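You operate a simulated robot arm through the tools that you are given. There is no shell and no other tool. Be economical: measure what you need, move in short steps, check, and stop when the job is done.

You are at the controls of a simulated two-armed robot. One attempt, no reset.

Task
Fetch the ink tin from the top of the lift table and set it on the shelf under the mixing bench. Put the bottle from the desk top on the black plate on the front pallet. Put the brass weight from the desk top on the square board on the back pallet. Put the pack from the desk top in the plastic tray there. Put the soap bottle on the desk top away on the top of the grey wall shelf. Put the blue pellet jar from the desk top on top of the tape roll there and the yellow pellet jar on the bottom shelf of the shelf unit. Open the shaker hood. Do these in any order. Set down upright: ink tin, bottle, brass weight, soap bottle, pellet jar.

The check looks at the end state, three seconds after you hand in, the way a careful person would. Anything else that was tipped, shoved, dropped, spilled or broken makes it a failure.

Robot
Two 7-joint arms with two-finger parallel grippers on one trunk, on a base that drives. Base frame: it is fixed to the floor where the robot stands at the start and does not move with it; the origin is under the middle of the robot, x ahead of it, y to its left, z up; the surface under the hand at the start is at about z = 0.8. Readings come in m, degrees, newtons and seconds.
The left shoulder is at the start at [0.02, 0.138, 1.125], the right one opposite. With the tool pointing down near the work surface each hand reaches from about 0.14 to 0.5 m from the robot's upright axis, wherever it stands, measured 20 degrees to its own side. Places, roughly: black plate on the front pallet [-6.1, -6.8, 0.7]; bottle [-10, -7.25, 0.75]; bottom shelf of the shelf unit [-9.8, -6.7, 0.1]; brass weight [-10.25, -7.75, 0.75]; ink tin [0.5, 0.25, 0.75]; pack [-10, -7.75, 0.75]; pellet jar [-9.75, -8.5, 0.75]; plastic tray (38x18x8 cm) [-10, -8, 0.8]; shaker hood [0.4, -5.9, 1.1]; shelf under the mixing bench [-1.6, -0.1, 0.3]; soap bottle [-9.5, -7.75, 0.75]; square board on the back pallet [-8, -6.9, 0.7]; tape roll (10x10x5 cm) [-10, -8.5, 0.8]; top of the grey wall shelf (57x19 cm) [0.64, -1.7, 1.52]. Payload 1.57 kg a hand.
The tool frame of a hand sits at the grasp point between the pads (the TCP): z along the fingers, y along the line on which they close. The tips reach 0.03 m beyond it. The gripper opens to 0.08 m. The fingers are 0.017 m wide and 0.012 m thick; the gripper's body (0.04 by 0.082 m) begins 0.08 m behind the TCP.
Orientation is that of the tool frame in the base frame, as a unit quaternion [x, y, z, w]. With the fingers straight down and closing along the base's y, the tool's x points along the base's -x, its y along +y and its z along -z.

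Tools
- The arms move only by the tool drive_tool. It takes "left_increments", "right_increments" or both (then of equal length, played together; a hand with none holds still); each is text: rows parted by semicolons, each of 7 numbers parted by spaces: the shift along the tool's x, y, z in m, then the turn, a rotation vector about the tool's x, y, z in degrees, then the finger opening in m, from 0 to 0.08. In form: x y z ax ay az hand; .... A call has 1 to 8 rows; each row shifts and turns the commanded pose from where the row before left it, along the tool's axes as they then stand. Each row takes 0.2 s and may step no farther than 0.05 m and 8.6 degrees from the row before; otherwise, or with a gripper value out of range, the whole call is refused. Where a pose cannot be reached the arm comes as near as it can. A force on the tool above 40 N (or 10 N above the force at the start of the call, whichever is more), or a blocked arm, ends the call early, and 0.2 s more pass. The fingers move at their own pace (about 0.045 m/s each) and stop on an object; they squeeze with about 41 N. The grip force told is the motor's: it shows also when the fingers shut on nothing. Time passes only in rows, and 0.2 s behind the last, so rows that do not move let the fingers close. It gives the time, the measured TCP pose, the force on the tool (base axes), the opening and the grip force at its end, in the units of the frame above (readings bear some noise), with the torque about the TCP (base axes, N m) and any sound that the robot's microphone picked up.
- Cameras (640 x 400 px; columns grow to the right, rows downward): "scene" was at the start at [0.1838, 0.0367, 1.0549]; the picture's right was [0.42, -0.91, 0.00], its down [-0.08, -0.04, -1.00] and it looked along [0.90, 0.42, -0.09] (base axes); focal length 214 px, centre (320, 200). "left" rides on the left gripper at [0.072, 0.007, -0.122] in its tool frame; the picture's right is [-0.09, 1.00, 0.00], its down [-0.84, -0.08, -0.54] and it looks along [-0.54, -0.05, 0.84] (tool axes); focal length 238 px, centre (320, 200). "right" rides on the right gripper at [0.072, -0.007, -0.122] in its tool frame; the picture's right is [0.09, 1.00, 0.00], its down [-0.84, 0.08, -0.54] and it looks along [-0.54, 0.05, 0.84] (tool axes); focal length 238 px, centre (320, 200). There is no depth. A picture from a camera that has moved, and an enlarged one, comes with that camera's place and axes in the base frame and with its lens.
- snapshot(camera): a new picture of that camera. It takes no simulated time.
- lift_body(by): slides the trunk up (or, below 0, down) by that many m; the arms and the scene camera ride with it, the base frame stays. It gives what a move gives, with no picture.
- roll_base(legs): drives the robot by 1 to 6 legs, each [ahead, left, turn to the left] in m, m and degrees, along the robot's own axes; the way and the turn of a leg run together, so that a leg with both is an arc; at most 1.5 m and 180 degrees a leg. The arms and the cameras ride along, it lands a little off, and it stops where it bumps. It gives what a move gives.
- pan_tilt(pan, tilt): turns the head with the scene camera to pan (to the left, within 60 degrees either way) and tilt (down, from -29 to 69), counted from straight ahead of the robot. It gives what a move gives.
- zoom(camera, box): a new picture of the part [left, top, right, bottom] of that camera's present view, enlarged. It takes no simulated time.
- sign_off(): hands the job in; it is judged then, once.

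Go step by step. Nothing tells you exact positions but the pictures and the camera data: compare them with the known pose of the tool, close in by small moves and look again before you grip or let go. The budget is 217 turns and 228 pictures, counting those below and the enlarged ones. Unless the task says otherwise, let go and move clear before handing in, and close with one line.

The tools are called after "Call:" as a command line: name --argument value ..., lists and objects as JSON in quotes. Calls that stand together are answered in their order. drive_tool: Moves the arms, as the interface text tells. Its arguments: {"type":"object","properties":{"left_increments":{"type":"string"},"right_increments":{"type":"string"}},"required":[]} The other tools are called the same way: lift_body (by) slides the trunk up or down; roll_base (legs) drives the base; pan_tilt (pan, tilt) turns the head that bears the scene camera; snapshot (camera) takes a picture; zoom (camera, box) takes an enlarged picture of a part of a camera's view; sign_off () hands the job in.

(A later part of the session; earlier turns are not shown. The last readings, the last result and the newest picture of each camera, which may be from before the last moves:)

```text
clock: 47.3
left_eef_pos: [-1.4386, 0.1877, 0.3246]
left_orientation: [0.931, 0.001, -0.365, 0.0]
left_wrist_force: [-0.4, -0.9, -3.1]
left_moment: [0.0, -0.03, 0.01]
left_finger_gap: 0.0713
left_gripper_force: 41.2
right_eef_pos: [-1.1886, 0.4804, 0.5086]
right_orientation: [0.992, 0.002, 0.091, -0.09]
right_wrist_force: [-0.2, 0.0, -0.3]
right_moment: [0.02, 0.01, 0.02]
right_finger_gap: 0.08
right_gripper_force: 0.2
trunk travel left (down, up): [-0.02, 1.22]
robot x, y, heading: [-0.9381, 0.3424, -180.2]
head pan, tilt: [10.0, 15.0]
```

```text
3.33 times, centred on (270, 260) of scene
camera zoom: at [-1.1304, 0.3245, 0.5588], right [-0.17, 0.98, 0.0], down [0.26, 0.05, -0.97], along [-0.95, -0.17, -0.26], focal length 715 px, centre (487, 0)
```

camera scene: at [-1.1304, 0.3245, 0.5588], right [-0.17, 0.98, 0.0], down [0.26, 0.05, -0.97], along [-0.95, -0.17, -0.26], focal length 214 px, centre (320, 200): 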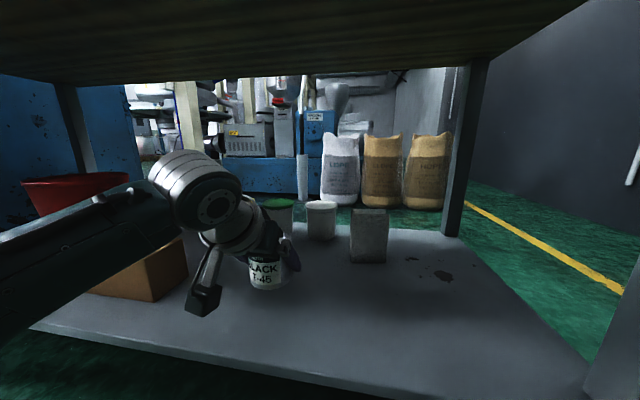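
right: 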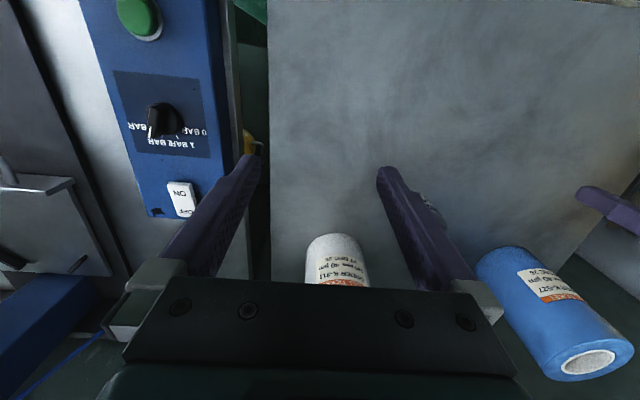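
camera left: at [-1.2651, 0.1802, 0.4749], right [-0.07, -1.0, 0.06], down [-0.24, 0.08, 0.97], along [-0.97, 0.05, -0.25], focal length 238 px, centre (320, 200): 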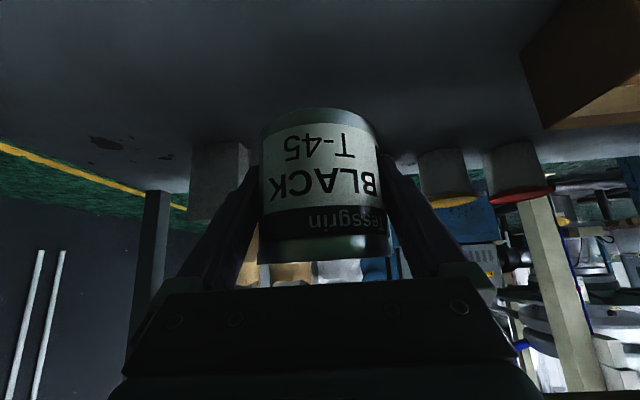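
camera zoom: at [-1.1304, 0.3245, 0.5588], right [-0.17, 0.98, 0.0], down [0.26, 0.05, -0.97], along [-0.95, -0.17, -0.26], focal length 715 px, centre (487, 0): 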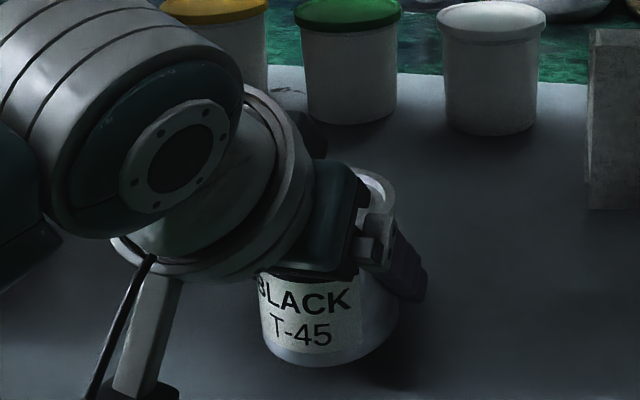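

No contact yet. I'll carry on down.

Call:
drive_tool --left_increments "0.002 0 0.0022 0 0 0 0; 0 0 0 0 0 0 0"

Call:
drive_tool --left_increments "0.002 0 0.0022 0 0 0 0; 0 0 0 0 0 0 0"

Call:
drive_tool --left_increments "0.002 0 0.0022 0 0 0 0; 0 0 0 0 0 0 0"

Call:
snapshot --camera "scene"

Call:
snapshot --camera "left"

```text
clock: 47.9
left_eef_pos: [-1.4398, 0.1874, 0.3217]
left_orientation: [0.931, 0.0, -0.365, 0.0]
left_wrist_force: [0.1, -0.1, -3.0]
left_moment: [0.02, 0.0, 0.03]
left_finger_gap: 0.0712
left_gripper_force: 41.5
right_eef_pos: [-1.1894, 0.4795, 0.5088]
right_orientation: [0.992, 0.003, 0.091, -0.09]
right_wrist_force: [-0.2, -0.2, 0.1]
right_moment: [-0.04, -0.02, -0.01]
right_finger_gap: 0.08
right_gripper_force: 0.0
trunk travel left (down, up): [-0.02, 1.22]
robot x, y, heading: [-0.9406, 0.3398, -179.8]
head pan, tilt: [10.0, 15.0]
```

```text
clock: 48.5
left_eef_pos: [-1.4389, 0.1882, 0.3189]
left_orientation: [0.931, 0.0, -0.365, 0.0]
left_wrist_force: [-0.6, 0.5, -3.0]
left_moment: [-0.06, -0.02, 0.04]
left_finger_gap: 0.0711
left_gripper_force: 41.0
right_eef_pos: [-1.1889, 0.4795, 0.5079]
right_orientation: [0.992, 0.002, 0.091, -0.09]
right_wrist_force: [0.6, -0.5, -0.3]
right_moment: [-0.02, 0.01, 0.01]
right_finger_gap: 0.0798
right_gripper_force: 0.1
trunk travel left (down, up): [-0.02, 1.22]
robot x, y, heading: [-0.9388, 0.343, -180.2]
head pan, tilt: [10.0, 15.0]
```

```text
clock: 49.1
left_eef_pos: [-1.4409, 0.1873, 0.3163]
left_orientation: [0.931, 0.0, -0.365, 0.0]
left_wrist_force: [0.8, -0.2, -3.8]
left_moment: [0.0, 0.01, -0.01]
left_finger_gap: 0.0711
left_gripper_force: 41.5
right_eef_pos: [-1.1891, 0.4795, 0.5087]
right_orientation: [0.992, 0.002, 0.09, -0.089]
right_wrist_force: [0.4, -0.9, -0.3]
right_moment: [0.0, 0.03, -0.02]
right_finger_gap: 0.08
right_gripper_force: 0.0
trunk travel left (down, up): [-0.02, 1.22]
robot x, y, heading: [-0.9386, 0.3433, -179.8]
head pan, tilt: [10.0, 15.0]
```

```text
199 pictures are left
camera scene: at [-1.1304, 0.3245, 0.5588], right [-0.17, 0.98, 0.0], down [0.26, 0.05, -0.97], along [-0.95, -0.17, -0.26], focal length 214 px, centre (320, 200)
```

scene: 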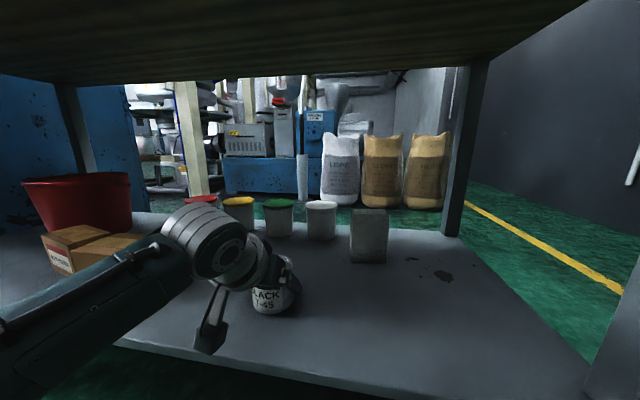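

```text
198 pictures are left
camera left: at [-1.3041, 0.1798, 0.3563], right [-0.07, -1.0, 0.06], down [-0.25, 0.08, 0.97], along [-0.97, 0.05, -0.25], focal length 238 px, centre (320, 200)
```

left: 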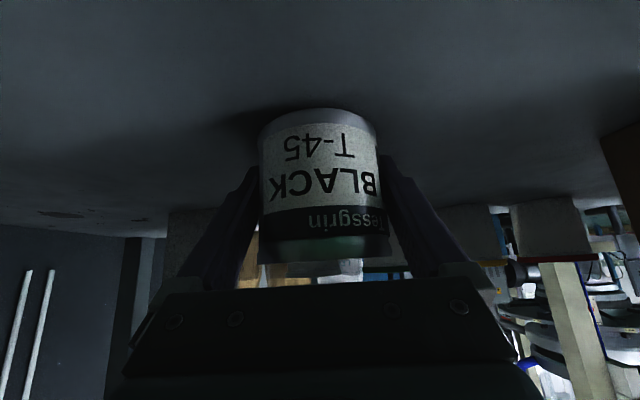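

The shadow under the tin shows it is close to the shelf. A few more steps.

Call:
drive_tool --left_increments "0.0025 0 0.0027 0 0 0 0; 0 0 0 0 0 0 0"

Call:
drive_tool --left_increments "0.002 0 0.0022 0 0 0 0; 0 0 0 0 0 0 0"

Call:
drive_tool --left_increments "0.002 0 0.0022 0 0 0 0; 0 0 0 0 0 0 0"

Call:
snapshot --camera "left"

```text
clock: 49.7
left_eef_pos: [-1.4393, 0.1873, 0.3126]
left_orientation: [0.931, 0.001, -0.364, 0.0]
left_wrist_force: [0.5, 0.4, -3.2]
left_moment: [-0.01, 0.0, 0.02]
left_finger_gap: 0.0713
left_gripper_force: 41.1
right_eef_pos: [-1.188, 0.4797, 0.5074]
right_orientation: [0.992, 0.002, 0.09, -0.09]
right_wrist_force: [0.9, -0.4, 0.6]
right_moment: [0.02, 0.03, 0.02]
right_finger_gap: 0.0799
right_gripper_force: 0.2
trunk travel left (down, up): [-0.02, 1.22]
robot x, y, heading: [-0.9446, 0.3423, -179.9]
head pan, tilt: [10.0, 15.0]
```

```text
clock: 50.3
left_eef_pos: [-1.439, 0.1874, 0.3134]
left_orientation: [0.93, 0.001, -0.367, 0.0]
left_wrist_force: [5.8, 1.5, 16.6]
left_moment: [-0.1, -0.85, 0.11]
left_finger_gap: 0.071
left_gripper_force: 41.3
right_eef_pos: [-1.1877, 0.4789, 0.507]
right_orientation: [0.992, 0.002, 0.09, -0.09]
right_wrist_force: [0.1, 0.5, 0.2]
right_moment: [0.02, -0.01, 0.01]
right_finger_gap: 0.0799
right_gripper_force: 0.1
trunk travel left (down, up): [-0.02, 1.22]
robot x, y, heading: [-0.9392, 0.3438, -180.0]
head pan, tilt: [10.0, 15.0]
```

```text
clock: 50.9
left_eef_pos: [-1.441, 0.1869, 0.309]
left_orientation: [0.93, -0.001, -0.369, 0.0]
left_wrist_force: [10.2, 2.3, 31.5]
left_moment: [-0.46, 0.09, 0.0]
left_finger_gap: 0.0712
left_gripper_force: 40.6
right_eef_pos: [-1.1902, 0.4782, 0.5075]
right_orientation: [0.992, 0.002, 0.09, -0.09]
right_wrist_force: [0.0, 0.0, 1.0]
right_moment: [0.02, -0.01, 0.04]
right_finger_gap: 0.08
right_gripper_force: 0.1
trunk travel left (down, up): [-0.02, 1.22]
robot x, y, heading: [-0.9367, 0.3432, -179.8]
head pan, tilt: [10.0, 15.0]
```

```text
197 pictures are left
camera left: at [-1.3046, 0.1795, 0.3487], right [-0.07, -1.0, 0.06], down [-0.24, 0.08, 0.97], along [-0.97, 0.05, -0.24], focal length 238 px, centre (320, 200)
```

left: 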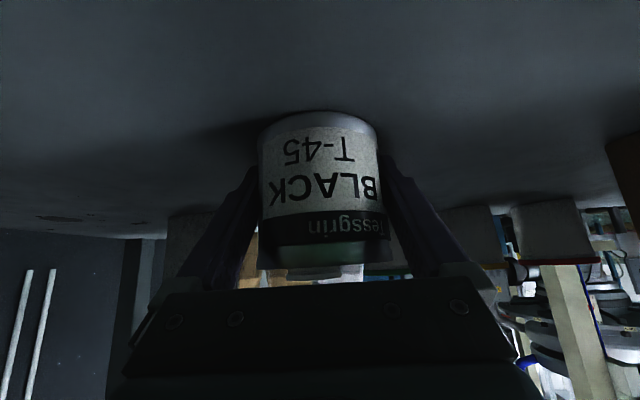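

Contact. I'll take the pressure off, open and withdraw along the finger axis.

Call:
drive_tool --left_increments "-0.002 0 -0.0022 0 0 0 0; 0 0 0 0 0 0 0.08; 0 0 0 0 0 0 0.08; 0 0 0 0 0 0 0.08; 0 0 -0.015 0 0 0 0.08; -0.002 0 -0.03 0 0 0 0.08; -0.01 0 -0.04 0 0 0 0.08; 0 0 -0.03 0 0 0 0.08"

Call:
snapshot --camera "scene"

Call:
snapshot --camera "left"

```text
clock: 52.7
left_eef_pos: [-1.3684, 0.1844, 0.4035]
left_orientation: [0.932, -0.001, -0.364, 0.0]
left_wrist_force: [-0.6, 0.4, -0.7]
left_moment: [-0.01, 0.01, -0.02]
left_finger_gap: 0.0798
left_gripper_force: 0.1
right_eef_pos: [-1.1899, 0.4796, 0.5075]
right_orientation: [0.992, 0.002, 0.091, -0.09]
right_wrist_force: [0.9, -0.2, -0.8]
right_moment: [-0.01, 0.02, -0.03]
right_finger_gap: 0.0799
right_gripper_force: 0.0
trunk travel left (down, up): [-0.02, 1.22]
robot x, y, heading: [-0.9368, 0.3429, -179.9]
head pan, tilt: [10.0, 15.0]
```

```text
196 pictures are left
camera scene: at [-1.1304, 0.3243, 0.5588], right [-0.17, 0.98, 0.0], down [0.26, 0.05, -0.97], along [-0.95, -0.17, -0.26], focal length 214 px, centre (320, 200)
```

scene: 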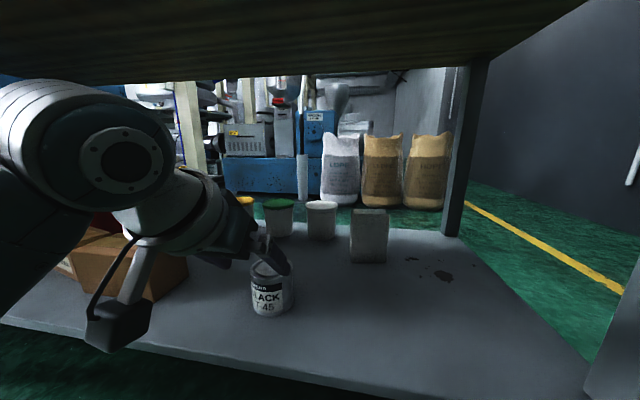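

```text
195 pictures are left
camera left: at [-1.2336, 0.178, 0.4435], right [-0.07, -1.0, 0.06], down [-0.25, 0.08, 0.97], along [-0.97, 0.05, -0.25], focal length 238 px, centre (320, 200)
```

left: 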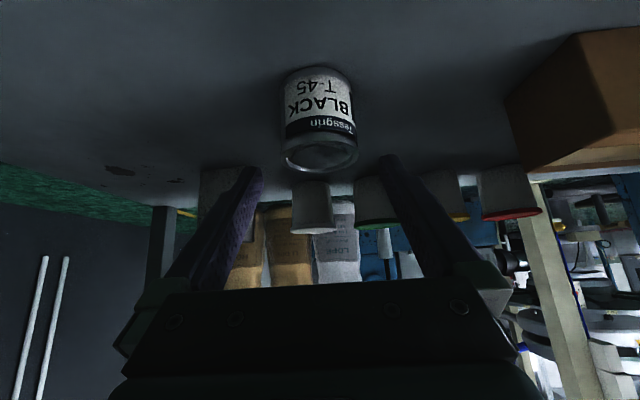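

The ink tin stands upright on the shelf. I'll back out, raise the trunk and turn towards the aisle to head for the shaker hood.

Call:
drive_tool --left_increments "0.012 0 -0.03 0 0 0 0.08; 0.012 0 -0.03 0 0 0 0.08"

Call:
roll_base --legs '[[-0.5, 0, 0]]'

Call:
lift_body --by 0.4

Call:
roll_base --legs '[[0, 0, 90]]'

Call:
pan_tilt --pan 0 --tilt 15

Call:
snapshot --camera "scene"

```text
clock: 53.3
left_eef_pos: [-1.3099, 0.187, 0.4306]
left_orientation: [0.931, 0.001, -0.365, 0.0]
left_wrist_force: [-0.3, 0.9, -0.2]
left_moment: [0.0, 0.06, -0.03]
left_finger_gap: 0.0799
left_gripper_force: 0.0
right_eef_pos: [-1.1878, 0.4792, 0.5065]
right_orientation: [0.992, 0.001, 0.09, -0.09]
right_wrist_force: [-0.7, -0.2, 0.4]
right_moment: [-0.02, 0.0, -0.04]
right_finger_gap: 0.08
right_gripper_force: 0.1
trunk travel left (down, up): [-0.02, 1.22]
robot x, y, heading: [-0.9407, 0.3418, -179.9]
head pan, tilt: [10.0, 15.0]
```

```text
clock: 56.2
left_eef_pos: [-0.805, 0.1858, 0.4325]
left_orientation: [0.931, 0.002, -0.365, 0.001]
left_wrist_force: [-0.1, -1.1, 0.4]
left_moment: [-0.03, 0.01, -0.01]
left_finger_gap: 0.08
left_gripper_force: 0.0
right_eef_pos: [-0.685, 0.48, 0.5088]
right_orientation: [0.992, 0.006, 0.089, -0.09]
right_wrist_force: [-0.5, -0.2, -0.2]
right_moment: [-0.04, -0.03, 0.01]
right_finger_gap: 0.0796
right_gripper_force: 0.0
trunk travel left (down, up): [-0.02, 1.22]
robot x, y, heading: [-0.4318, 0.3456, -179.4]
head pan, tilt: [10.0, 15.0]
```

```text
clock: 60.1
left_eef_pos: [-0.8047, 0.1863, 0.8311]
left_orientation: [0.931, 0.004, -0.365, 0.001]
left_wrist_force: [0.2, -0.1, -0.3]
left_moment: [0.0, -0.01, 0.04]
left_finger_gap: 0.0797
left_gripper_force: 0.0
right_eef_pos: [-0.6849, 0.4792, 0.9069]
right_orientation: [0.992, 0.006, 0.09, -0.091]
right_wrist_force: [-0.1, -0.3, -0.3]
right_moment: [-0.01, 0.0, 0.01]
right_finger_gap: 0.08
right_gripper_force: 0.0
trunk travel left (down, up): [-0.42, 0.82]
robot x, y, heading: [-0.4342, 0.3461, -179.5]
head pan, tilt: [10.0, 15.0]
```

```text
clock: 64.3
left_eef_pos: [-0.2683, -0.0239, 0.8316]
left_orientation: [0.65, 0.667, -0.255, 0.261]
left_wrist_force: [-0.7, -0.3, -0.4]
left_moment: [0.0, -0.02, 0.0]
left_finger_gap: 0.08
left_gripper_force: 0.0
right_eef_pos: [-0.5635, 0.0915, 0.9076]
right_orientation: [0.69, 0.712, -0.001, -0.127]
right_wrist_force: [0.6, 0.1, 0.2]
right_moment: [-0.04, 0.03, -0.01]
right_finger_gap: 0.0801
right_gripper_force: 0.1
trunk travel left (down, up): [-0.42, 0.82]
robot x, y, heading: [-0.4327, 0.3435, -88.4]
head pan, tilt: [10.0, 15.0]
```

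```text
clock: 65.0
left_eef_pos: [-0.2679, -0.0225, 0.8322]
left_orientation: [0.649, 0.666, -0.256, 0.262]
left_wrist_force: [0.5, 0.2, -0.3]
left_moment: [-0.02, -0.04, 0.0]
left_finger_gap: 0.08
left_gripper_force: 0.0
right_eef_pos: [-0.5646, 0.0918, 0.9068]
right_orientation: [0.691, 0.712, -0.001, -0.127]
right_wrist_force: [-0.1, 0.5, 0.4]
right_moment: [-0.02, -0.05, -0.01]
right_finger_gap: 0.0802
right_gripper_force: 0.1
trunk travel left (down, up): [-0.42, 0.82]
robot x, y, heading: [-0.4339, 0.3415, -88.3]
head pan, tilt: [0.0, 15.0]
```

```text
194 pictures are left
camera scene: at [-0.4277, 0.1501, 0.9589], right [-1.0, -0.03, 0.0], down [-0.01, 0.26, -0.97], along [0.03, -0.97, -0.26], focal length 214 px, centre (320, 200)
```

scene: 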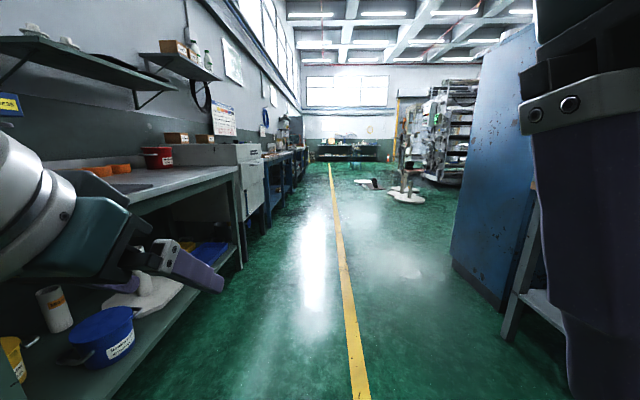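

The aisle along the yellow line is clear. I'll straighten and drive towards the shaker area.

Call:
roll_base --legs '[[0.2, -0.1, -1.7], [1.5, 0, 0], [1.5, 0, 0], [1.5, 0, 0]]'

Call:
pan_tilt --pan 30 --tilt 10

Call:
snapshot --camera "scene"

Call:
pan_tilt --pan -30 --tilt 10

Call:
snapshot --camera "scene"

```text
clock: 87.7
left_eef_pos: [-0.381, -4.6999, 0.8323]
left_orientation: [0.66, 0.656, -0.259, 0.257]
left_wrist_force: [-0.4, -0.8, -0.9]
left_moment: [0.0, 0.01, -0.02]
left_finger_gap: 0.0802
left_gripper_force: 0.0
right_eef_pos: [-0.6723, -4.5753, 0.9076]
right_orientation: [0.701, 0.701, 0.002, -0.129]
right_wrist_force: [0.5, -1.2, -0.2]
right_moment: [-0.01, 0.0, -0.01]
right_finger_gap: 0.0797
right_gripper_force: 0.0
trunk travel left (down, up): [-0.42, 0.82]
robot x, y, heading: [-0.533, -4.3254, -90.3]
head pan, tilt: [0.0, 15.0]
```

```text
clock: 88.7
left_eef_pos: [-0.3809, -4.6997, 0.8315]
left_orientation: [0.66, 0.656, -0.259, 0.258]
left_wrist_force: [0.7, 0.3, -0.6]
left_moment: [0.03, 0.0, 0.01]
left_finger_gap: 0.08
left_gripper_force: 0.1
right_eef_pos: [-0.6736, -4.5761, 0.9078]
right_orientation: [0.702, 0.701, 0.001, -0.127]
right_wrist_force: [-0.1, 0.3, 0.4]
right_moment: [0.01, -0.03, -0.02]
right_finger_gap: 0.0799
right_gripper_force: 0.1
trunk travel left (down, up): [-0.42, 0.82]
robot x, y, heading: [-0.5349, -4.3239, -90.1]
head pan, tilt: [30.0, 10.0]
```

```text
193 pictures are left
camera scene: at [-0.4883, -4.5088, 0.967], right [-0.87, -0.5, 0.0], down [-0.09, 0.15, -0.98], along [0.49, -0.86, -0.17], focal length 214 px, centre (320, 200)
```

scene: 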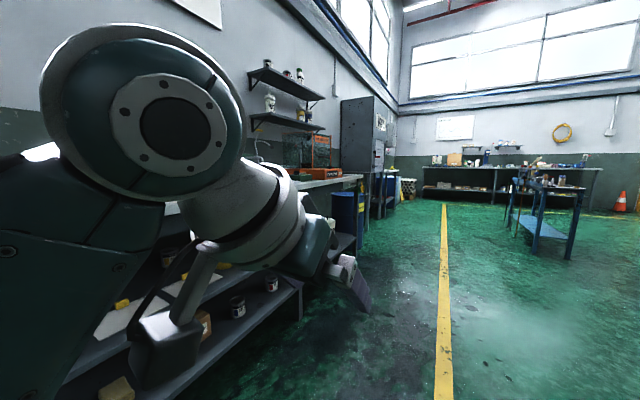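

```text
clock: 90.0
left_eef_pos: [-0.3806, -4.6989, 0.8322]
left_orientation: [0.66, 0.657, -0.258, 0.258]
left_wrist_force: [-0.4, 0.1, 0.8]
left_moment: [0.0, -0.02, 0.04]
left_finger_gap: 0.0799
left_gripper_force: 0.1
right_eef_pos: [-0.6732, -4.5754, 0.9075]
right_orientation: [0.701, 0.701, 0.001, -0.128]
right_wrist_force: [-0.3, 0.7, -0.4]
right_moment: [0.0, -0.01, 0.0]
right_finger_gap: 0.0803
right_gripper_force: 0.1
trunk travel left (down, up): [-0.42, 0.82]
robot x, y, heading: [-0.5331, -4.326, -90.2]
head pan, tilt: [-30.0, 10.0]
```

```text
192 pictures are left
camera scene: at [-0.5811, -4.5084, 0.967], right [-0.86, 0.5, 0.0], down [0.09, 0.15, -0.98], along [-0.5, -0.85, -0.17], focal length 214 px, centre (320, 200)
```

scene: 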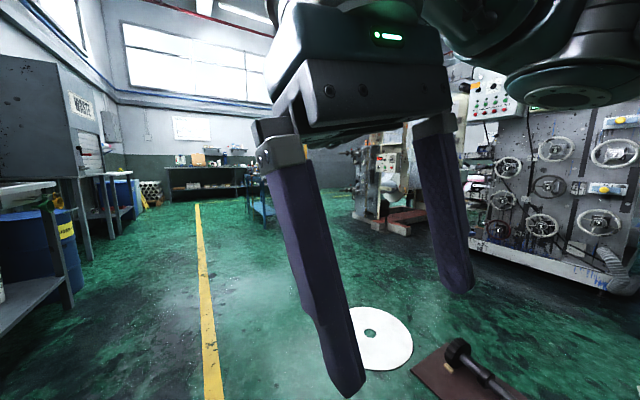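

The orange-based glass box on the bench ahead on my left looks like the shaker. I'll drive level with it and turn to face it.

Call:
roll_base --legs '[[1.5, 0, 0], [0, -0.1, 90]]'

Call:
pan_tilt --pan 0 --tilt 0

Call:
snapshot --camera "scene"

```text
clock: 101.3
left_eef_pos: [-0.213, -5.7382, 0.8304]
left_orientation: [-0.014, 0.931, 0.005, 0.365]
left_wrist_force: [-0.2, -0.2, 0.4]
left_moment: [0.03, -0.02, 0.0]
left_finger_gap: 0.08
left_gripper_force: 0.0
right_eef_pos: [-0.3276, -6.0349, 0.9067]
right_orientation: [-0.017, 0.992, -0.091, -0.09]
right_wrist_force: [0.8, -1.1, 0.1]
right_moment: [-0.01, 0.0, -0.02]
right_finger_gap: 0.08
right_gripper_force: 0.0
trunk travel left (down, up): [-0.42, 0.82]
robot x, y, heading: [-0.5817, -5.9045, 1.9]
head pan, tilt: [-30.0, 10.0]
```

```text
clock: 102.2
left_eef_pos: [-0.2127, -5.739, 0.8312]
left_orientation: [-0.014, 0.931, 0.006, 0.365]
left_wrist_force: [-0.1, 0.1, 0.3]
left_moment: [-0.02, 0.02, -0.02]
left_finger_gap: 0.0798
left_gripper_force: 0.0
right_eef_pos: [-0.3286, -6.0359, 0.9068]
right_orientation: [-0.018, 0.992, -0.091, -0.09]
right_wrist_force: [-0.9, 0.3, 0.3]
right_moment: [-0.01, 0.01, 0.01]
right_finger_gap: 0.0802
right_gripper_force: 0.1
trunk travel left (down, up): [-0.42, 0.82]
robot x, y, heading: [-0.5784, -5.9047, 2.0]
head pan, tilt: [0.0, 0.0]
```

```text
191 pictures are left
camera scene: at [-0.3909, -5.9015, 0.983], right [0.03, -1.0, 0.0], down [0.0, 0.0, -1.0], along [1.0, 0.03, 0.0], focal length 214 px, centre (320, 200)
```

scene: 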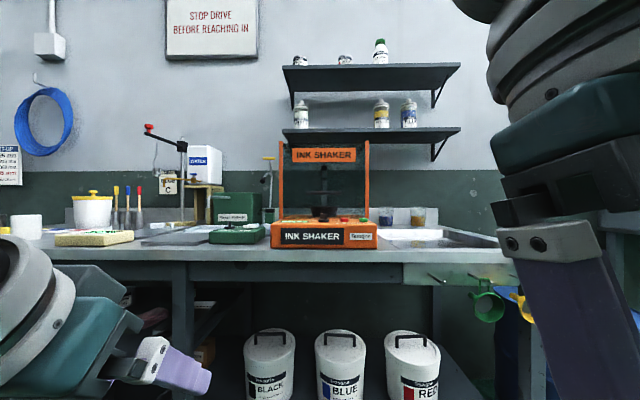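

The ink shaker is directly ahead, with a transparent orange-framed hood over it. I'll zoom in to find its handle and hinge.

Call:
zoom --camera "scene" --box '[240, 110, 420, 270]'

```text
2.50 times, centred on (330, 190) of scene
camera zoom: at [-0.3909, -5.9015, 0.983], right [0.03, -1.0, 0.0], down [0.0, 0.0, -1.0], along [1.0, 0.03, 0.0], focal length 536 px, centre (295, 225)
```

zoom: 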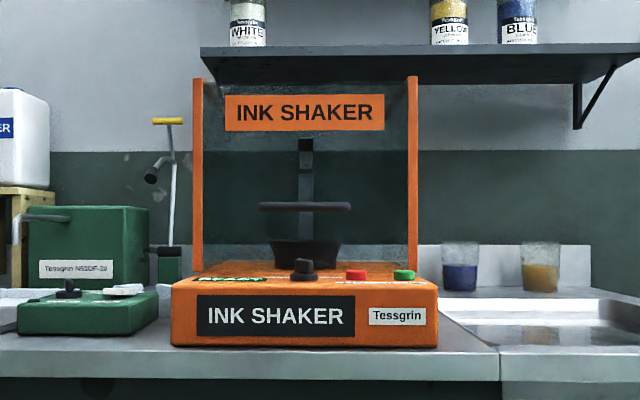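

I can't tell yet how the hood opens, so I'll raise the trunk for a view from above and from the side.

Call:
lift_body --by 0.4

Call:
pan_tilt --pan 0 --tilt 20

Call:
zoom --camera "scene" --box '[220, 120, 420, 280]'

Call:
roll_base --legs '[[0.1, 0.45, 0]]'

Call:
pan_tilt --pan -30 --tilt 20

Call:
zoom --camera "scene" --box '[200, 80, 440, 280]'

```text
clock: 106.1
left_eef_pos: [-0.2134, -5.7392, 1.2319]
left_orientation: [-0.014, 0.931, 0.005, 0.365]
left_wrist_force: [-0.1, 0.0, 0.5]
left_moment: [0.03, 0.0, -0.01]
left_finger_gap: 0.0798
left_gripper_force: 0.0
right_eef_pos: [-0.3264, -6.0359, 1.3069]
right_orientation: [-0.017, 0.992, -0.091, -0.089]
right_wrist_force: [-0.1, 0.0, -0.1]
right_moment: [-0.01, -0.02, 0.04]
right_finger_gap: 0.08
right_gripper_force: 0.0
trunk travel left (down, up): [-0.82, 0.42]
robot x, y, heading: [-0.5792, -5.9037, 1.4]
head pan, tilt: [0.0, 0.0]
```

```text
clock: 106.9
left_eef_pos: [-0.2143, -5.7377, 1.2319]
left_orientation: [-0.013, 0.931, 0.005, 0.365]
left_wrist_force: [0.7, -0.6, 0.0]
left_moment: [0.02, 0.0, 0.01]
left_finger_gap: 0.08
left_gripper_force: 0.0
right_eef_pos: [-0.3274, -6.0353, 1.3078]
right_orientation: [-0.017, 0.992, -0.091, -0.09]
right_wrist_force: [0.5, 0.5, 0.6]
right_moment: [-0.01, -0.01, 0.04]
right_finger_gap: 0.0801
right_gripper_force: 0.0
trunk travel left (down, up): [-0.82, 0.42]
robot x, y, heading: [-0.5797, -5.9066, 1.8]
head pan, tilt: [0.0, 20.0]
```

```text
2.50 times, centred on (320, 200) of scene
camera zoom: at [-0.3878, -5.9013, 1.3508], right [0.03, -1.0, 0.0], down [-0.34, -0.01, -0.94], along [0.94, 0.03, -0.34], focal length 536 px, centre (320, 200)
```

zoom: 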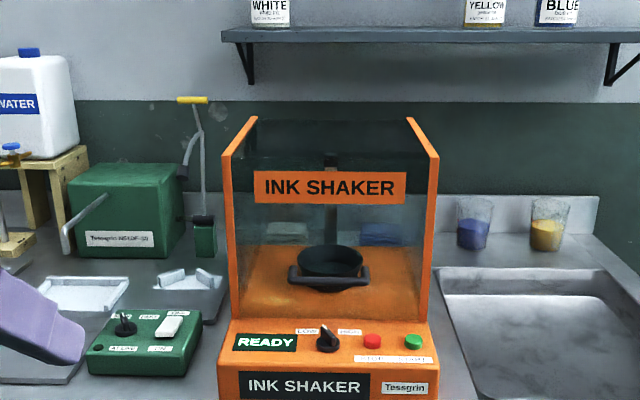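

```text
clock: 109.7
left_eef_pos: [-0.1281, -5.2899, 1.2328]
left_orientation: [-0.015, 0.931, 0.006, 0.364]
left_wrist_force: [1.0, 0.3, 0.5]
left_moment: [0.0, -0.02, 0.04]
left_finger_gap: 0.0801
left_gripper_force: 0.1
right_eef_pos: [-0.2409, -5.5869, 1.3068]
right_orientation: [-0.017, 0.992, -0.091, -0.09]
right_wrist_force: [0.4, -0.3, -0.1]
right_moment: [0.02, 0.0, -0.01]
right_finger_gap: 0.08
right_gripper_force: 0.1
trunk travel left (down, up): [-0.82, 0.42]
robot x, y, heading: [-0.4948, -5.4577, 1.8]
head pan, tilt: [0.0, 20.0]
```

```text
clock: 110.6
left_eef_pos: [-0.1283, -5.2887, 1.231]
left_orientation: [-0.015, 0.931, 0.006, 0.365]
left_wrist_force: [0.9, 0.1, 0.1]
left_moment: [-0.02, -0.04, 0.03]
left_finger_gap: 0.0799
left_gripper_force: 0.1
right_eef_pos: [-0.2408, -5.5866, 1.3083]
right_orientation: [-0.018, 0.992, -0.09, -0.089]
right_wrist_force: [0.6, 0.5, -0.2]
right_moment: [-0.01, -0.02, 0.01]
right_finger_gap: 0.0798
right_gripper_force: 0.1
trunk travel left (down, up): [-0.82, 0.42]
robot x, y, heading: [-0.4941, -5.4559, 1.7]
head pan, tilt: [-30.0, 20.0]
```

```text
2.00 times, centred on (320, 180) of scene
camera zoom: at [-0.3128, -5.4994, 1.3508], right [-0.47, -0.88, 0.0], down [-0.3, 0.16, -0.94], along [0.83, -0.44, -0.34], focal length 429 px, centre (320, 240)
```

zoom: 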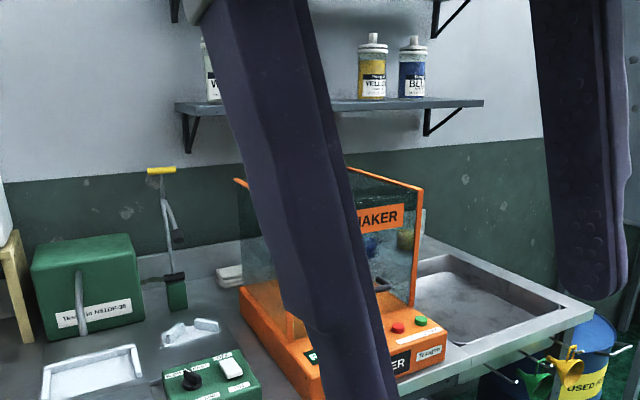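

There is a dark handle bar on the tilted front pane, near (0.26, −5.89, 1.005). My finger blocks the side view, so I'll turn the base instead of the head.

Call:
pan_tilt --pan 0 --tilt 20

Call:
roll_base --legs '[[0, 0, -35]]'

Call:
zoom --camera "scene" --box '[220, 100, 420, 260]'

```text
clock: 111.6
left_eef_pos: [-0.128, -5.2902, 1.2322]
left_orientation: [-0.015, 0.931, 0.006, 0.365]
left_wrist_force: [-0.3, 0.3, -0.1]
left_moment: [0.03, -0.01, 0.0]
left_finger_gap: 0.0801
left_gripper_force: 0.0
right_eef_pos: [-0.2423, -5.5869, 1.3076]
right_orientation: [-0.017, 0.992, -0.091, -0.089]
right_wrist_force: [-0.1, -0.7, -0.6]
right_moment: [0.05, -0.01, -0.03]
right_finger_gap: 0.08
right_gripper_force: 0.2
trunk travel left (down, up): [-0.82, 0.42]
robot x, y, heading: [-0.4925, -5.4583, 2.0]
head pan, tilt: [0.0, 20.0]
```

```text
clock: 113.6
left_eef_pos: [-0.0974, -5.5269, 1.2322]
left_orientation: [0.262, 0.893, -0.103, 0.35]
left_wrist_force: [0.1, 0.5, -0.9]
left_moment: [0.03, 0.02, 0.01]
left_finger_gap: 0.0798
left_gripper_force: 0.0
right_eef_pos: [-0.3591, -5.707, 1.3081]
right_orientation: [0.276, 0.953, -0.06, -0.113]
right_wrist_force: [-0.8, -0.9, 0.2]
right_moment: [0.01, -0.03, -0.01]
right_finger_gap: 0.08
right_gripper_force: 0.0
trunk travel left (down, up): [-0.82, 0.42]
robot x, y, heading: [-0.4947, -5.4539, -32.4]
head pan, tilt: [0.0, 20.0]
```

```text
2.50 times, centred on (320, 180) of scene
camera zoom: at [-0.332, -5.5624, 1.3508], right [-0.54, -0.84, 0.0], down [-0.29, 0.18, -0.94], along [0.79, -0.5, -0.34], focal length 536 px, centre (320, 250)
```

zoom: 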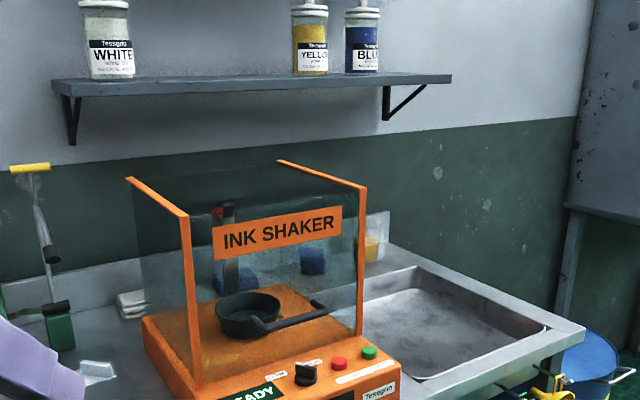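

Now it's clear: the hood is a glass box (x 0.285–0.53, y about −6.03 to −5.76, top 1.17) with its handle low on the front pane, so it should hinge at the rear and lift. I'll square up, lower the trunk and turn the left hand to point forward with the fingers closing vertically.

Call:
roll_base --legs '[[0, 0, 32.4], [0, -0.58, 0]]'

Call:
lift_body --by -0.22

Call:
drive_tool --left_increments "0 0 -0.01 0 -8.5 0 0.05; 0 0 -0.01 0 -8.5 0 0.05; 0 0 -0.01 0 -8.5 0 0.05; 0 0 0 0 -8.5 0 0.05; 0 0 0 0 -8.5 0 0.05; 0 0 0 0 -4.5 0 0.05"

Call:
drive_tool --left_increments "0 0 0 0 0 8.5 0.05; 0 0 0 0 0 8.5 0.05; 0 0 0 0 0 8.5 0.05; 0 0 0 0 0 8.5 0.05; 0 0 0 0 0 8.5 0.05; 0 0 0 0 0 8.5 0.05; 0 0 0 0 0 8.5 0.05; 0 0 0 0 0 8.5 0.05"

Call:
snapshot --camera "scene"

```text
clock: 118.5
left_eef_pos: [-0.1293, -5.8924, 1.2315]
left_orientation: [0.009, 0.931, -0.003, 0.365]
left_wrist_force: [-0.8, 0.2, -0.2]
left_moment: [-0.02, -0.02, 0.02]
left_finger_gap: 0.0803
left_gripper_force: 0.0
right_eef_pos: [-0.2573, -6.1832, 1.3082]
right_orientation: [0.007, 0.992, -0.089, -0.092]
right_wrist_force: [-0.6, 0.0, 0.2]
right_moment: [-0.02, 0.01, 0.0]
right_finger_gap: 0.0799
right_gripper_force: 0.2
trunk travel left (down, up): [-0.82, 0.42]
robot x, y, heading: [-0.5, -6.0418, -1.2]
head pan, tilt: [0.0, 20.0]
```

```text
clock: 120.8
left_eef_pos: [-0.129, -5.8922, 1.0112]
left_orientation: [0.009, 0.931, -0.004, 0.365]
left_wrist_force: [1.0, 0.2, 1.1]
left_moment: [-0.02, -0.03, 0.01]
left_finger_gap: 0.0802
left_gripper_force: 0.1
right_eef_pos: [-0.2572, -6.1825, 1.0875]
right_orientation: [0.009, 0.992, -0.088, -0.092]
right_wrist_force: [0.2, -0.5, 0.7]
right_moment: [0.02, 0.0, -0.05]
right_finger_gap: 0.0797
right_gripper_force: 0.0
trunk travel left (down, up): [-0.6, 0.64]
robot x, y, heading: [-0.5027, -6.0428, -1.3]
head pan, tilt: [0.0, 20.0]
```

```text
clock: 122.2
left_eef_pos: [-0.1443, -5.8947, 1.0246]
left_orientation: [0.008, 0.708, -0.007, 0.706]
left_wrist_force: [0.5, -0.3, -0.3]
left_moment: [0.02, 0.0, -0.01]
left_finger_gap: 0.05
left_gripper_force: 0.0
left hand out of reach, approached as far as the arm can: row 2, 3
right_eef_pos: [-0.2572, -6.1838, 1.0867]
right_orientation: [0.009, 0.992, -0.089, -0.092]
right_wrist_force: [-0.1, -0.1, 0.0]
right_moment: [-0.01, 0.02, 0.0]
right_finger_gap: 0.0801
right_gripper_force: 0.1
trunk travel left (down, up): [-0.6, 0.64]
robot x, y, heading: [-0.5032, -6.0419, -1.2]
head pan, tilt: [0.0, 20.0]
```

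```text
clock: 124.0
left_eef_pos: [-0.1443, -5.8951, 1.0244]
left_orientation: [0.403, 0.582, 0.39, 0.589]
left_wrist_force: [1.0, -0.4, 1.1]
left_moment: [0.02, 0.01, -0.06]
left_finger_gap: 0.0499
left_gripper_force: 0.1
right_eef_pos: [-0.2562, -6.1824, 1.087]
right_orientation: [0.008, 0.992, -0.089, -0.093]
right_wrist_force: [0.2, -1.2, 0.8]
right_moment: [-0.02, -0.03, 0.0]
right_finger_gap: 0.0802
right_gripper_force: 0.0
trunk travel left (down, up): [-0.6, 0.64]
robot x, y, heading: [-0.5047, -6.0388, -1.1]
head pan, tilt: [0.0, 20.0]
```

```text
186 pictures are left
camera scene: at [-0.3111, -6.0459, 1.1308], right [-0.02, -1.0, 0.0], down [-0.34, 0.01, -0.94], along [0.94, -0.02, -0.34], focal length 214 px, centre (320, 200)
```

scene: 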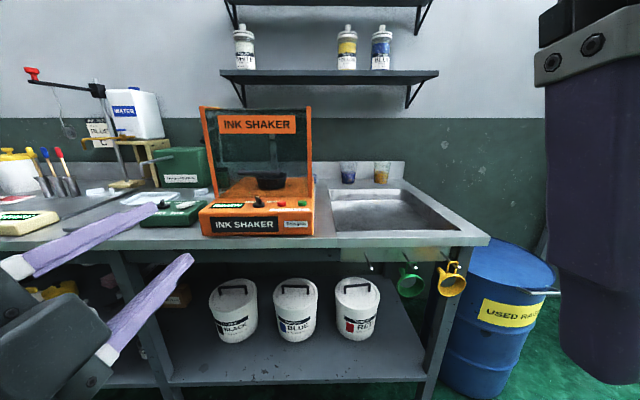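

The hand points forward nicely. I'll finish the roll, drive closer and look through the wrist camera.

Call:
drive_tool --left_increments "0 0 0 0 0 8 0.05; 0 0 0 0 0 8 0.05; 0 0 0 0 0 6 0.05"

Call:
roll_base --legs '[[0.22, 0, 1.2]]'

Call:
snapshot --camera "left"

Call:
snapshot --camera "scene"

```text
clock: 124.8
left_eef_pos: [-0.1448, -5.8956, 1.0256]
left_orientation: [0.506, 0.495, 0.495, 0.504]
left_wrist_force: [-0.1, -0.4, -0.1]
left_moment: [-0.02, -0.02, 0.02]
left_finger_gap: 0.05
left_gripper_force: 0.2
right_eef_pos: [-0.2574, -6.1826, 1.088]
right_orientation: [0.008, 0.992, -0.089, -0.092]
right_wrist_force: [0.2, -0.2, 0.3]
right_moment: [-0.02, -0.01, 0.0]
right_finger_gap: 0.0801
right_gripper_force: 0.0
trunk travel left (down, up): [-0.6, 0.64]
robot x, y, heading: [-0.5024, -6.0373, -1.1]
head pan, tilt: [0.0, 20.0]
```

```text
clock: 126.5
left_eef_pos: [0.0726, -5.8892, 1.025]
left_orientation: [0.501, 0.501, 0.5, 0.498]
left_wrist_force: [0.5, 0.3, -0.6]
left_moment: [0.0, 0.01, -0.03]
left_finger_gap: 0.05
left_gripper_force: 0.0
right_eef_pos: [-0.0332, -6.1799, 1.0873]
right_orientation: [-0.003, 0.992, -0.09, -0.09]
right_wrist_force: [-0.6, 0.0, -0.2]
right_moment: [-0.02, 0.0, 0.01]
right_finger_gap: 0.0804
right_gripper_force: 0.1
trunk travel left (down, up): [-0.6, 0.64]
robot x, y, heading: [-0.2822, -6.0406, 0.2]
head pan, tilt: [0.0, 20.0]
```

```text
185 pictures are left
camera left: at [-0.0489, -5.8175, 1.0311], right [0.0, -0.09, 1.0], down [-0.54, -0.84, -0.08], along [0.84, -0.54, -0.05], focal length 238 px, centre (320, 200)
```

left: 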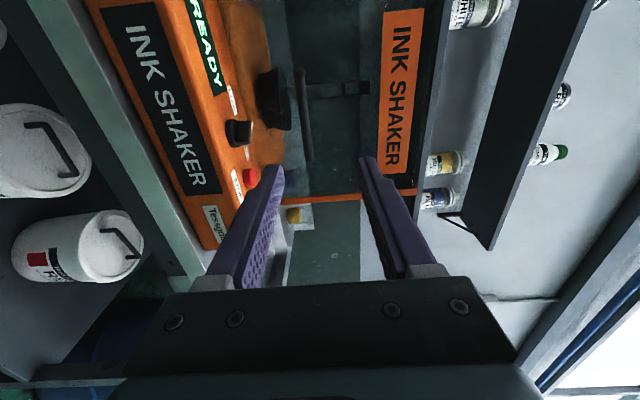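

```text
184 pictures are left
camera scene: at [-0.0898, -6.0435, 1.1308], right [0.0, -1.0, 0.0], down [-0.34, 0.0, -0.94], along [0.94, 0.0, -0.34], focal length 214 px, centre (320, 200)
```

scene: 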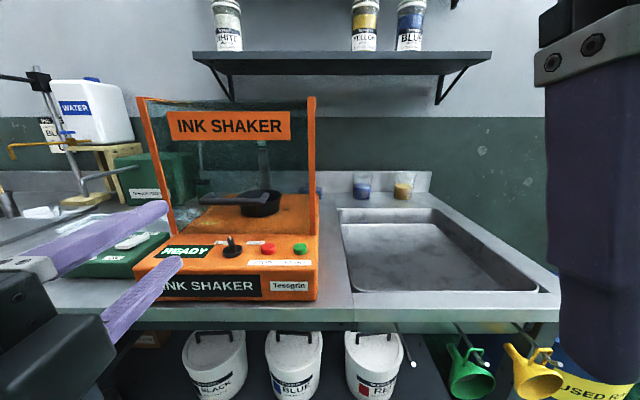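

The bar is at z≈1.006, x≈0.26. I'll bring the hand to that height, move in and check.

Call:
drive_tool --left_increments "0 -0.017 0.02 0 0 0 0.045; 0 0 0.04 0 0 0 0.045; 0 0 0.04 0 0 0 0.045; 0 0 0.02 0 0 0 0.045; 0 0 0 0 0 0 0.045"

Call:
snapshot --camera "left"

Call:
zoom --camera "scene" --box '[100, 80, 340, 300]'

```text
clock: 127.7
left_eef_pos: [0.193, -5.8892, 1.0071]
left_orientation: [0.5, 0.501, 0.5, 0.499]
left_wrist_force: [-0.2, 0.3, 0.3]
left_moment: [0.01, 0.0, -0.01]
left_finger_gap: 0.045
left_gripper_force: 0.0
right_eef_pos: [-0.0329, -6.1791, 1.0872]
right_orientation: [-0.003, 0.992, -0.09, -0.092]
right_wrist_force: [-0.8, -0.4, -0.7]
right_moment: [0.0, -0.01, 0.01]
right_finger_gap: 0.0798
right_gripper_force: 0.1
trunk travel left (down, up): [-0.6, 0.64]
robot x, y, heading: [-0.2843, -6.0419, 0.1]
head pan, tilt: [0.0, 20.0]
```

```text
183 pictures are left
camera left: at [0.0706, -5.8179, 1.0137], right [0.0, -0.09, 1.0], down [-0.54, -0.84, -0.08], along [0.84, -0.54, -0.05], focal length 238 px, centre (320, 200)
```

left: 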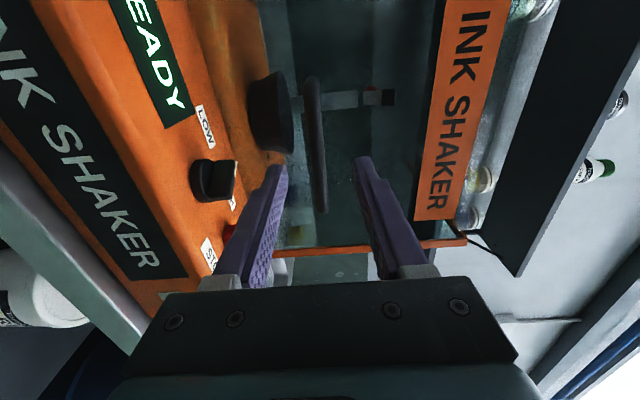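

```text
1.82 times, centred on (220, 190) of scene
camera zoom: at [-0.09, -6.0435, 1.1308], right [0.0, -1.0, 0.0], down [-0.34, 0.0, -0.94], along [0.94, 0.0, -0.34], focal length 390 px, centre (502, 218)
```

zoom: 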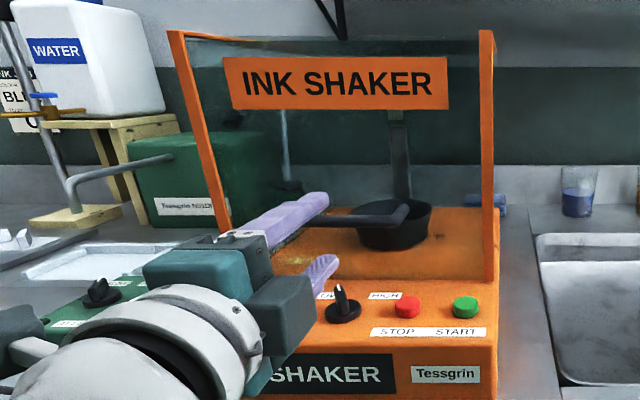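

The bar sits between the fingertips. I'll move in 5 cm, drop 4 mm and narrow the fingers to cage the bar loosely.

Call:
drive_tool --left_increments "0 -0.004 0.02 0 0 0 0.045; 0 0 0.02 0 0 0 0.045; 0 0 0.012 0 0 0 0.045; 0 0 0 0 0 0 0.026; 0 0 0 0 0 0 0.026"

Call:
snapshot --camera "left"

```text
clock: 128.9
left_eef_pos: [0.2443, -5.8886, 1.0018]
left_orientation: [0.5, 0.501, 0.5, 0.499]
left_wrist_force: [0.0, 0.3, -1.0]
left_moment: [-0.04, -0.01, 0.02]
left_finger_gap: 0.0262
left_gripper_force: 0.0
right_eef_pos: [-0.0339, -6.1785, 1.0865]
right_orientation: [-0.003, 0.992, -0.09, -0.092]
right_wrist_force: [0.4, -0.2, 0.1]
right_moment: [0.03, -0.01, -0.01]
right_finger_gap: 0.0802
right_gripper_force: 0.0
trunk travel left (down, up): [-0.6, 0.64]
robot x, y, heading: [-0.2861, -6.0428, 0.4]
head pan, tilt: [0.0, 20.0]
```

```text
181 pictures are left
camera left: at [0.1231, -5.8179, 1.0095], right [0.0, -0.09, 1.0], down [-0.54, -0.84, -0.08], along [0.84, -0.54, -0.05], focal length 238 px, centre (320, 200)
```

left: 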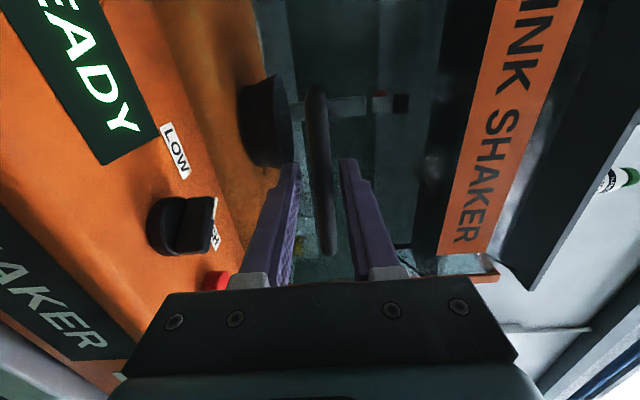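

The bar is caged. I'll raise the hand 2 cm and see which way the bar travels.

Call:
drive_tool --left_increments "0 0.007 0 0 0 0 0.026; 0 0.007 0 0 0 0 0.026; 0 0.007 0 0 0 0 0.026; 0 0.007 0 0 0 0 0.026; 0 0 0 0 0 0 0.026"

Call:
snapshot --camera "left"

Call:
zoom --camera "scene" --box '[100, 80, 340, 300]'

```text
clock: 130.1
left_eef_pos: [0.2432, -5.8875, 1.0303]
left_orientation: [0.5, 0.501, 0.5, 0.498]
left_wrist_force: [-0.2, -0.4, -1.9]
left_moment: [0.02, 0.02, 0.01]
left_finger_gap: 0.0268
left_gripper_force: 0.7
right_eef_pos: [-0.0334, -6.1791, 1.0877]
right_orientation: [-0.003, 0.992, -0.09, -0.091]
right_wrist_force: [1.1, 0.2, 1.1]
right_moment: [0.0, 0.01, 0.01]
right_finger_gap: 0.0798
right_gripper_force: 0.1
trunk travel left (down, up): [-0.6, 0.64]
robot x, y, heading: [-0.286, -6.0414, 0.1]
head pan, tilt: [0.0, 20.0]
```

```text
180 pictures are left
camera left: at [0.1222, -5.8176, 1.0373], right [0.0, -0.09, 1.0], down [-0.54, -0.84, -0.08], along [0.84, -0.54, -0.05], focal length 238 px, centre (320, 200)
```

left: 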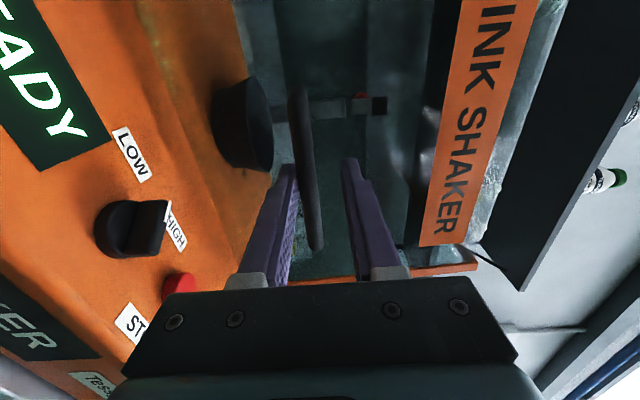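

```text
1.82 times, centred on (220, 190) of scene
camera zoom: at [-0.09, -6.0436, 1.1307], right [0.0, -1.0, 0.0], down [-0.34, 0.0, -0.94], along [0.94, 0.0, -0.34], focal length 390 px, centre (502, 218)
```

zoom: 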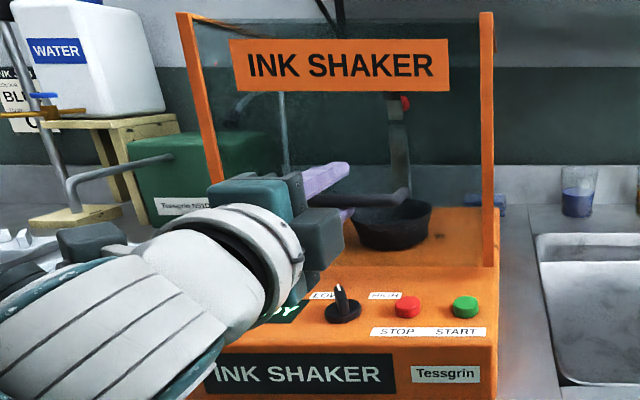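

The hood lifts easily and tilts back, so it pivots near its rear bottom edge (about x 0.53, z 0.93). Following that arc needs the base closer, so I'll back the hand out, drive up and re-enter.

Call:
drive_tool --left_increments "0 -0.007 0 0 0 0 0.026; 0 -0.009 0 0 0 0 0.04; 0 -0.01 0 0 0 0 0.045; 0 0 -0.03 0 0 0 0.045; 0 0 -0.03 0 0 0 0.045"

Call:
snapshot --camera "left"

Call:
zoom --camera "scene" --box '[100, 80, 340, 300]'

```text
clock: 131.3
left_eef_pos: [0.1856, -5.8903, 1.0042]
left_orientation: [0.5, 0.501, 0.499, 0.499]
left_wrist_force: [0.0, 0.0, 0.8]
left_moment: [0.0, -0.03, 0.03]
left_finger_gap: 0.045
left_gripper_force: 0.0
right_eef_pos: [-0.0336, -6.1791, 1.0882]
right_orientation: [-0.004, 0.992, -0.09, -0.092]
right_wrist_force: [-0.8, -0.1, 0.6]
right_moment: [0.01, -0.01, 0.0]
right_finger_gap: 0.08
right_gripper_force: 0.0
trunk travel left (down, up): [-0.6, 0.64]
robot x, y, heading: [-0.2823, -6.0395, 0.2]
head pan, tilt: [0.0, 20.0]
```

```text
178 pictures are left
camera left: at [0.0631, -5.8189, 1.011], right [0.0, -0.09, 1.0], down [-0.54, -0.84, -0.08], along [0.84, -0.54, -0.05], focal length 238 px, centre (320, 200)
```

left: 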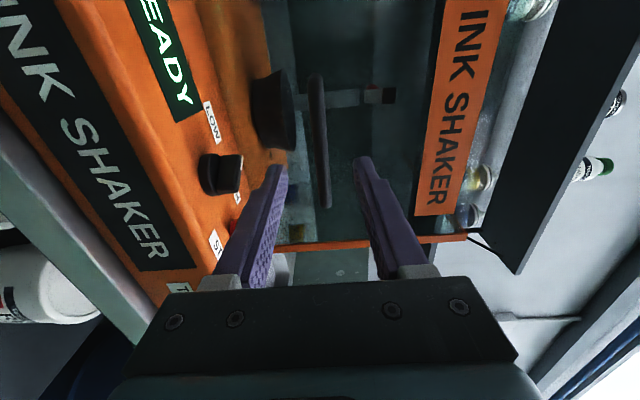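

```text
1.82 times, centred on (220, 190) of scene
camera zoom: at [-0.0902, -6.0435, 1.1307], right [0.0, -1.0, 0.0], down [-0.34, 0.0, -0.94], along [0.94, 0.0, -0.34], focal length 390 px, centre (502, 218)
```

zoom: 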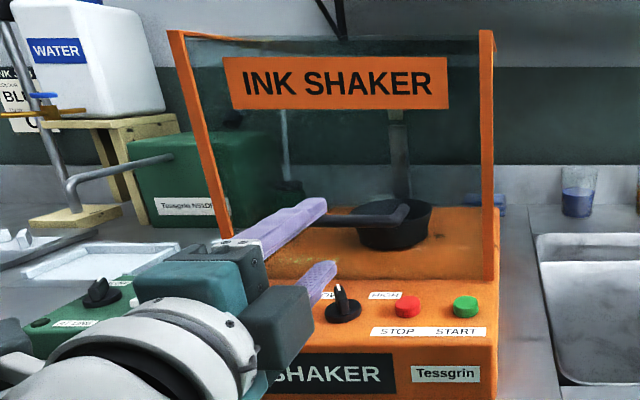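

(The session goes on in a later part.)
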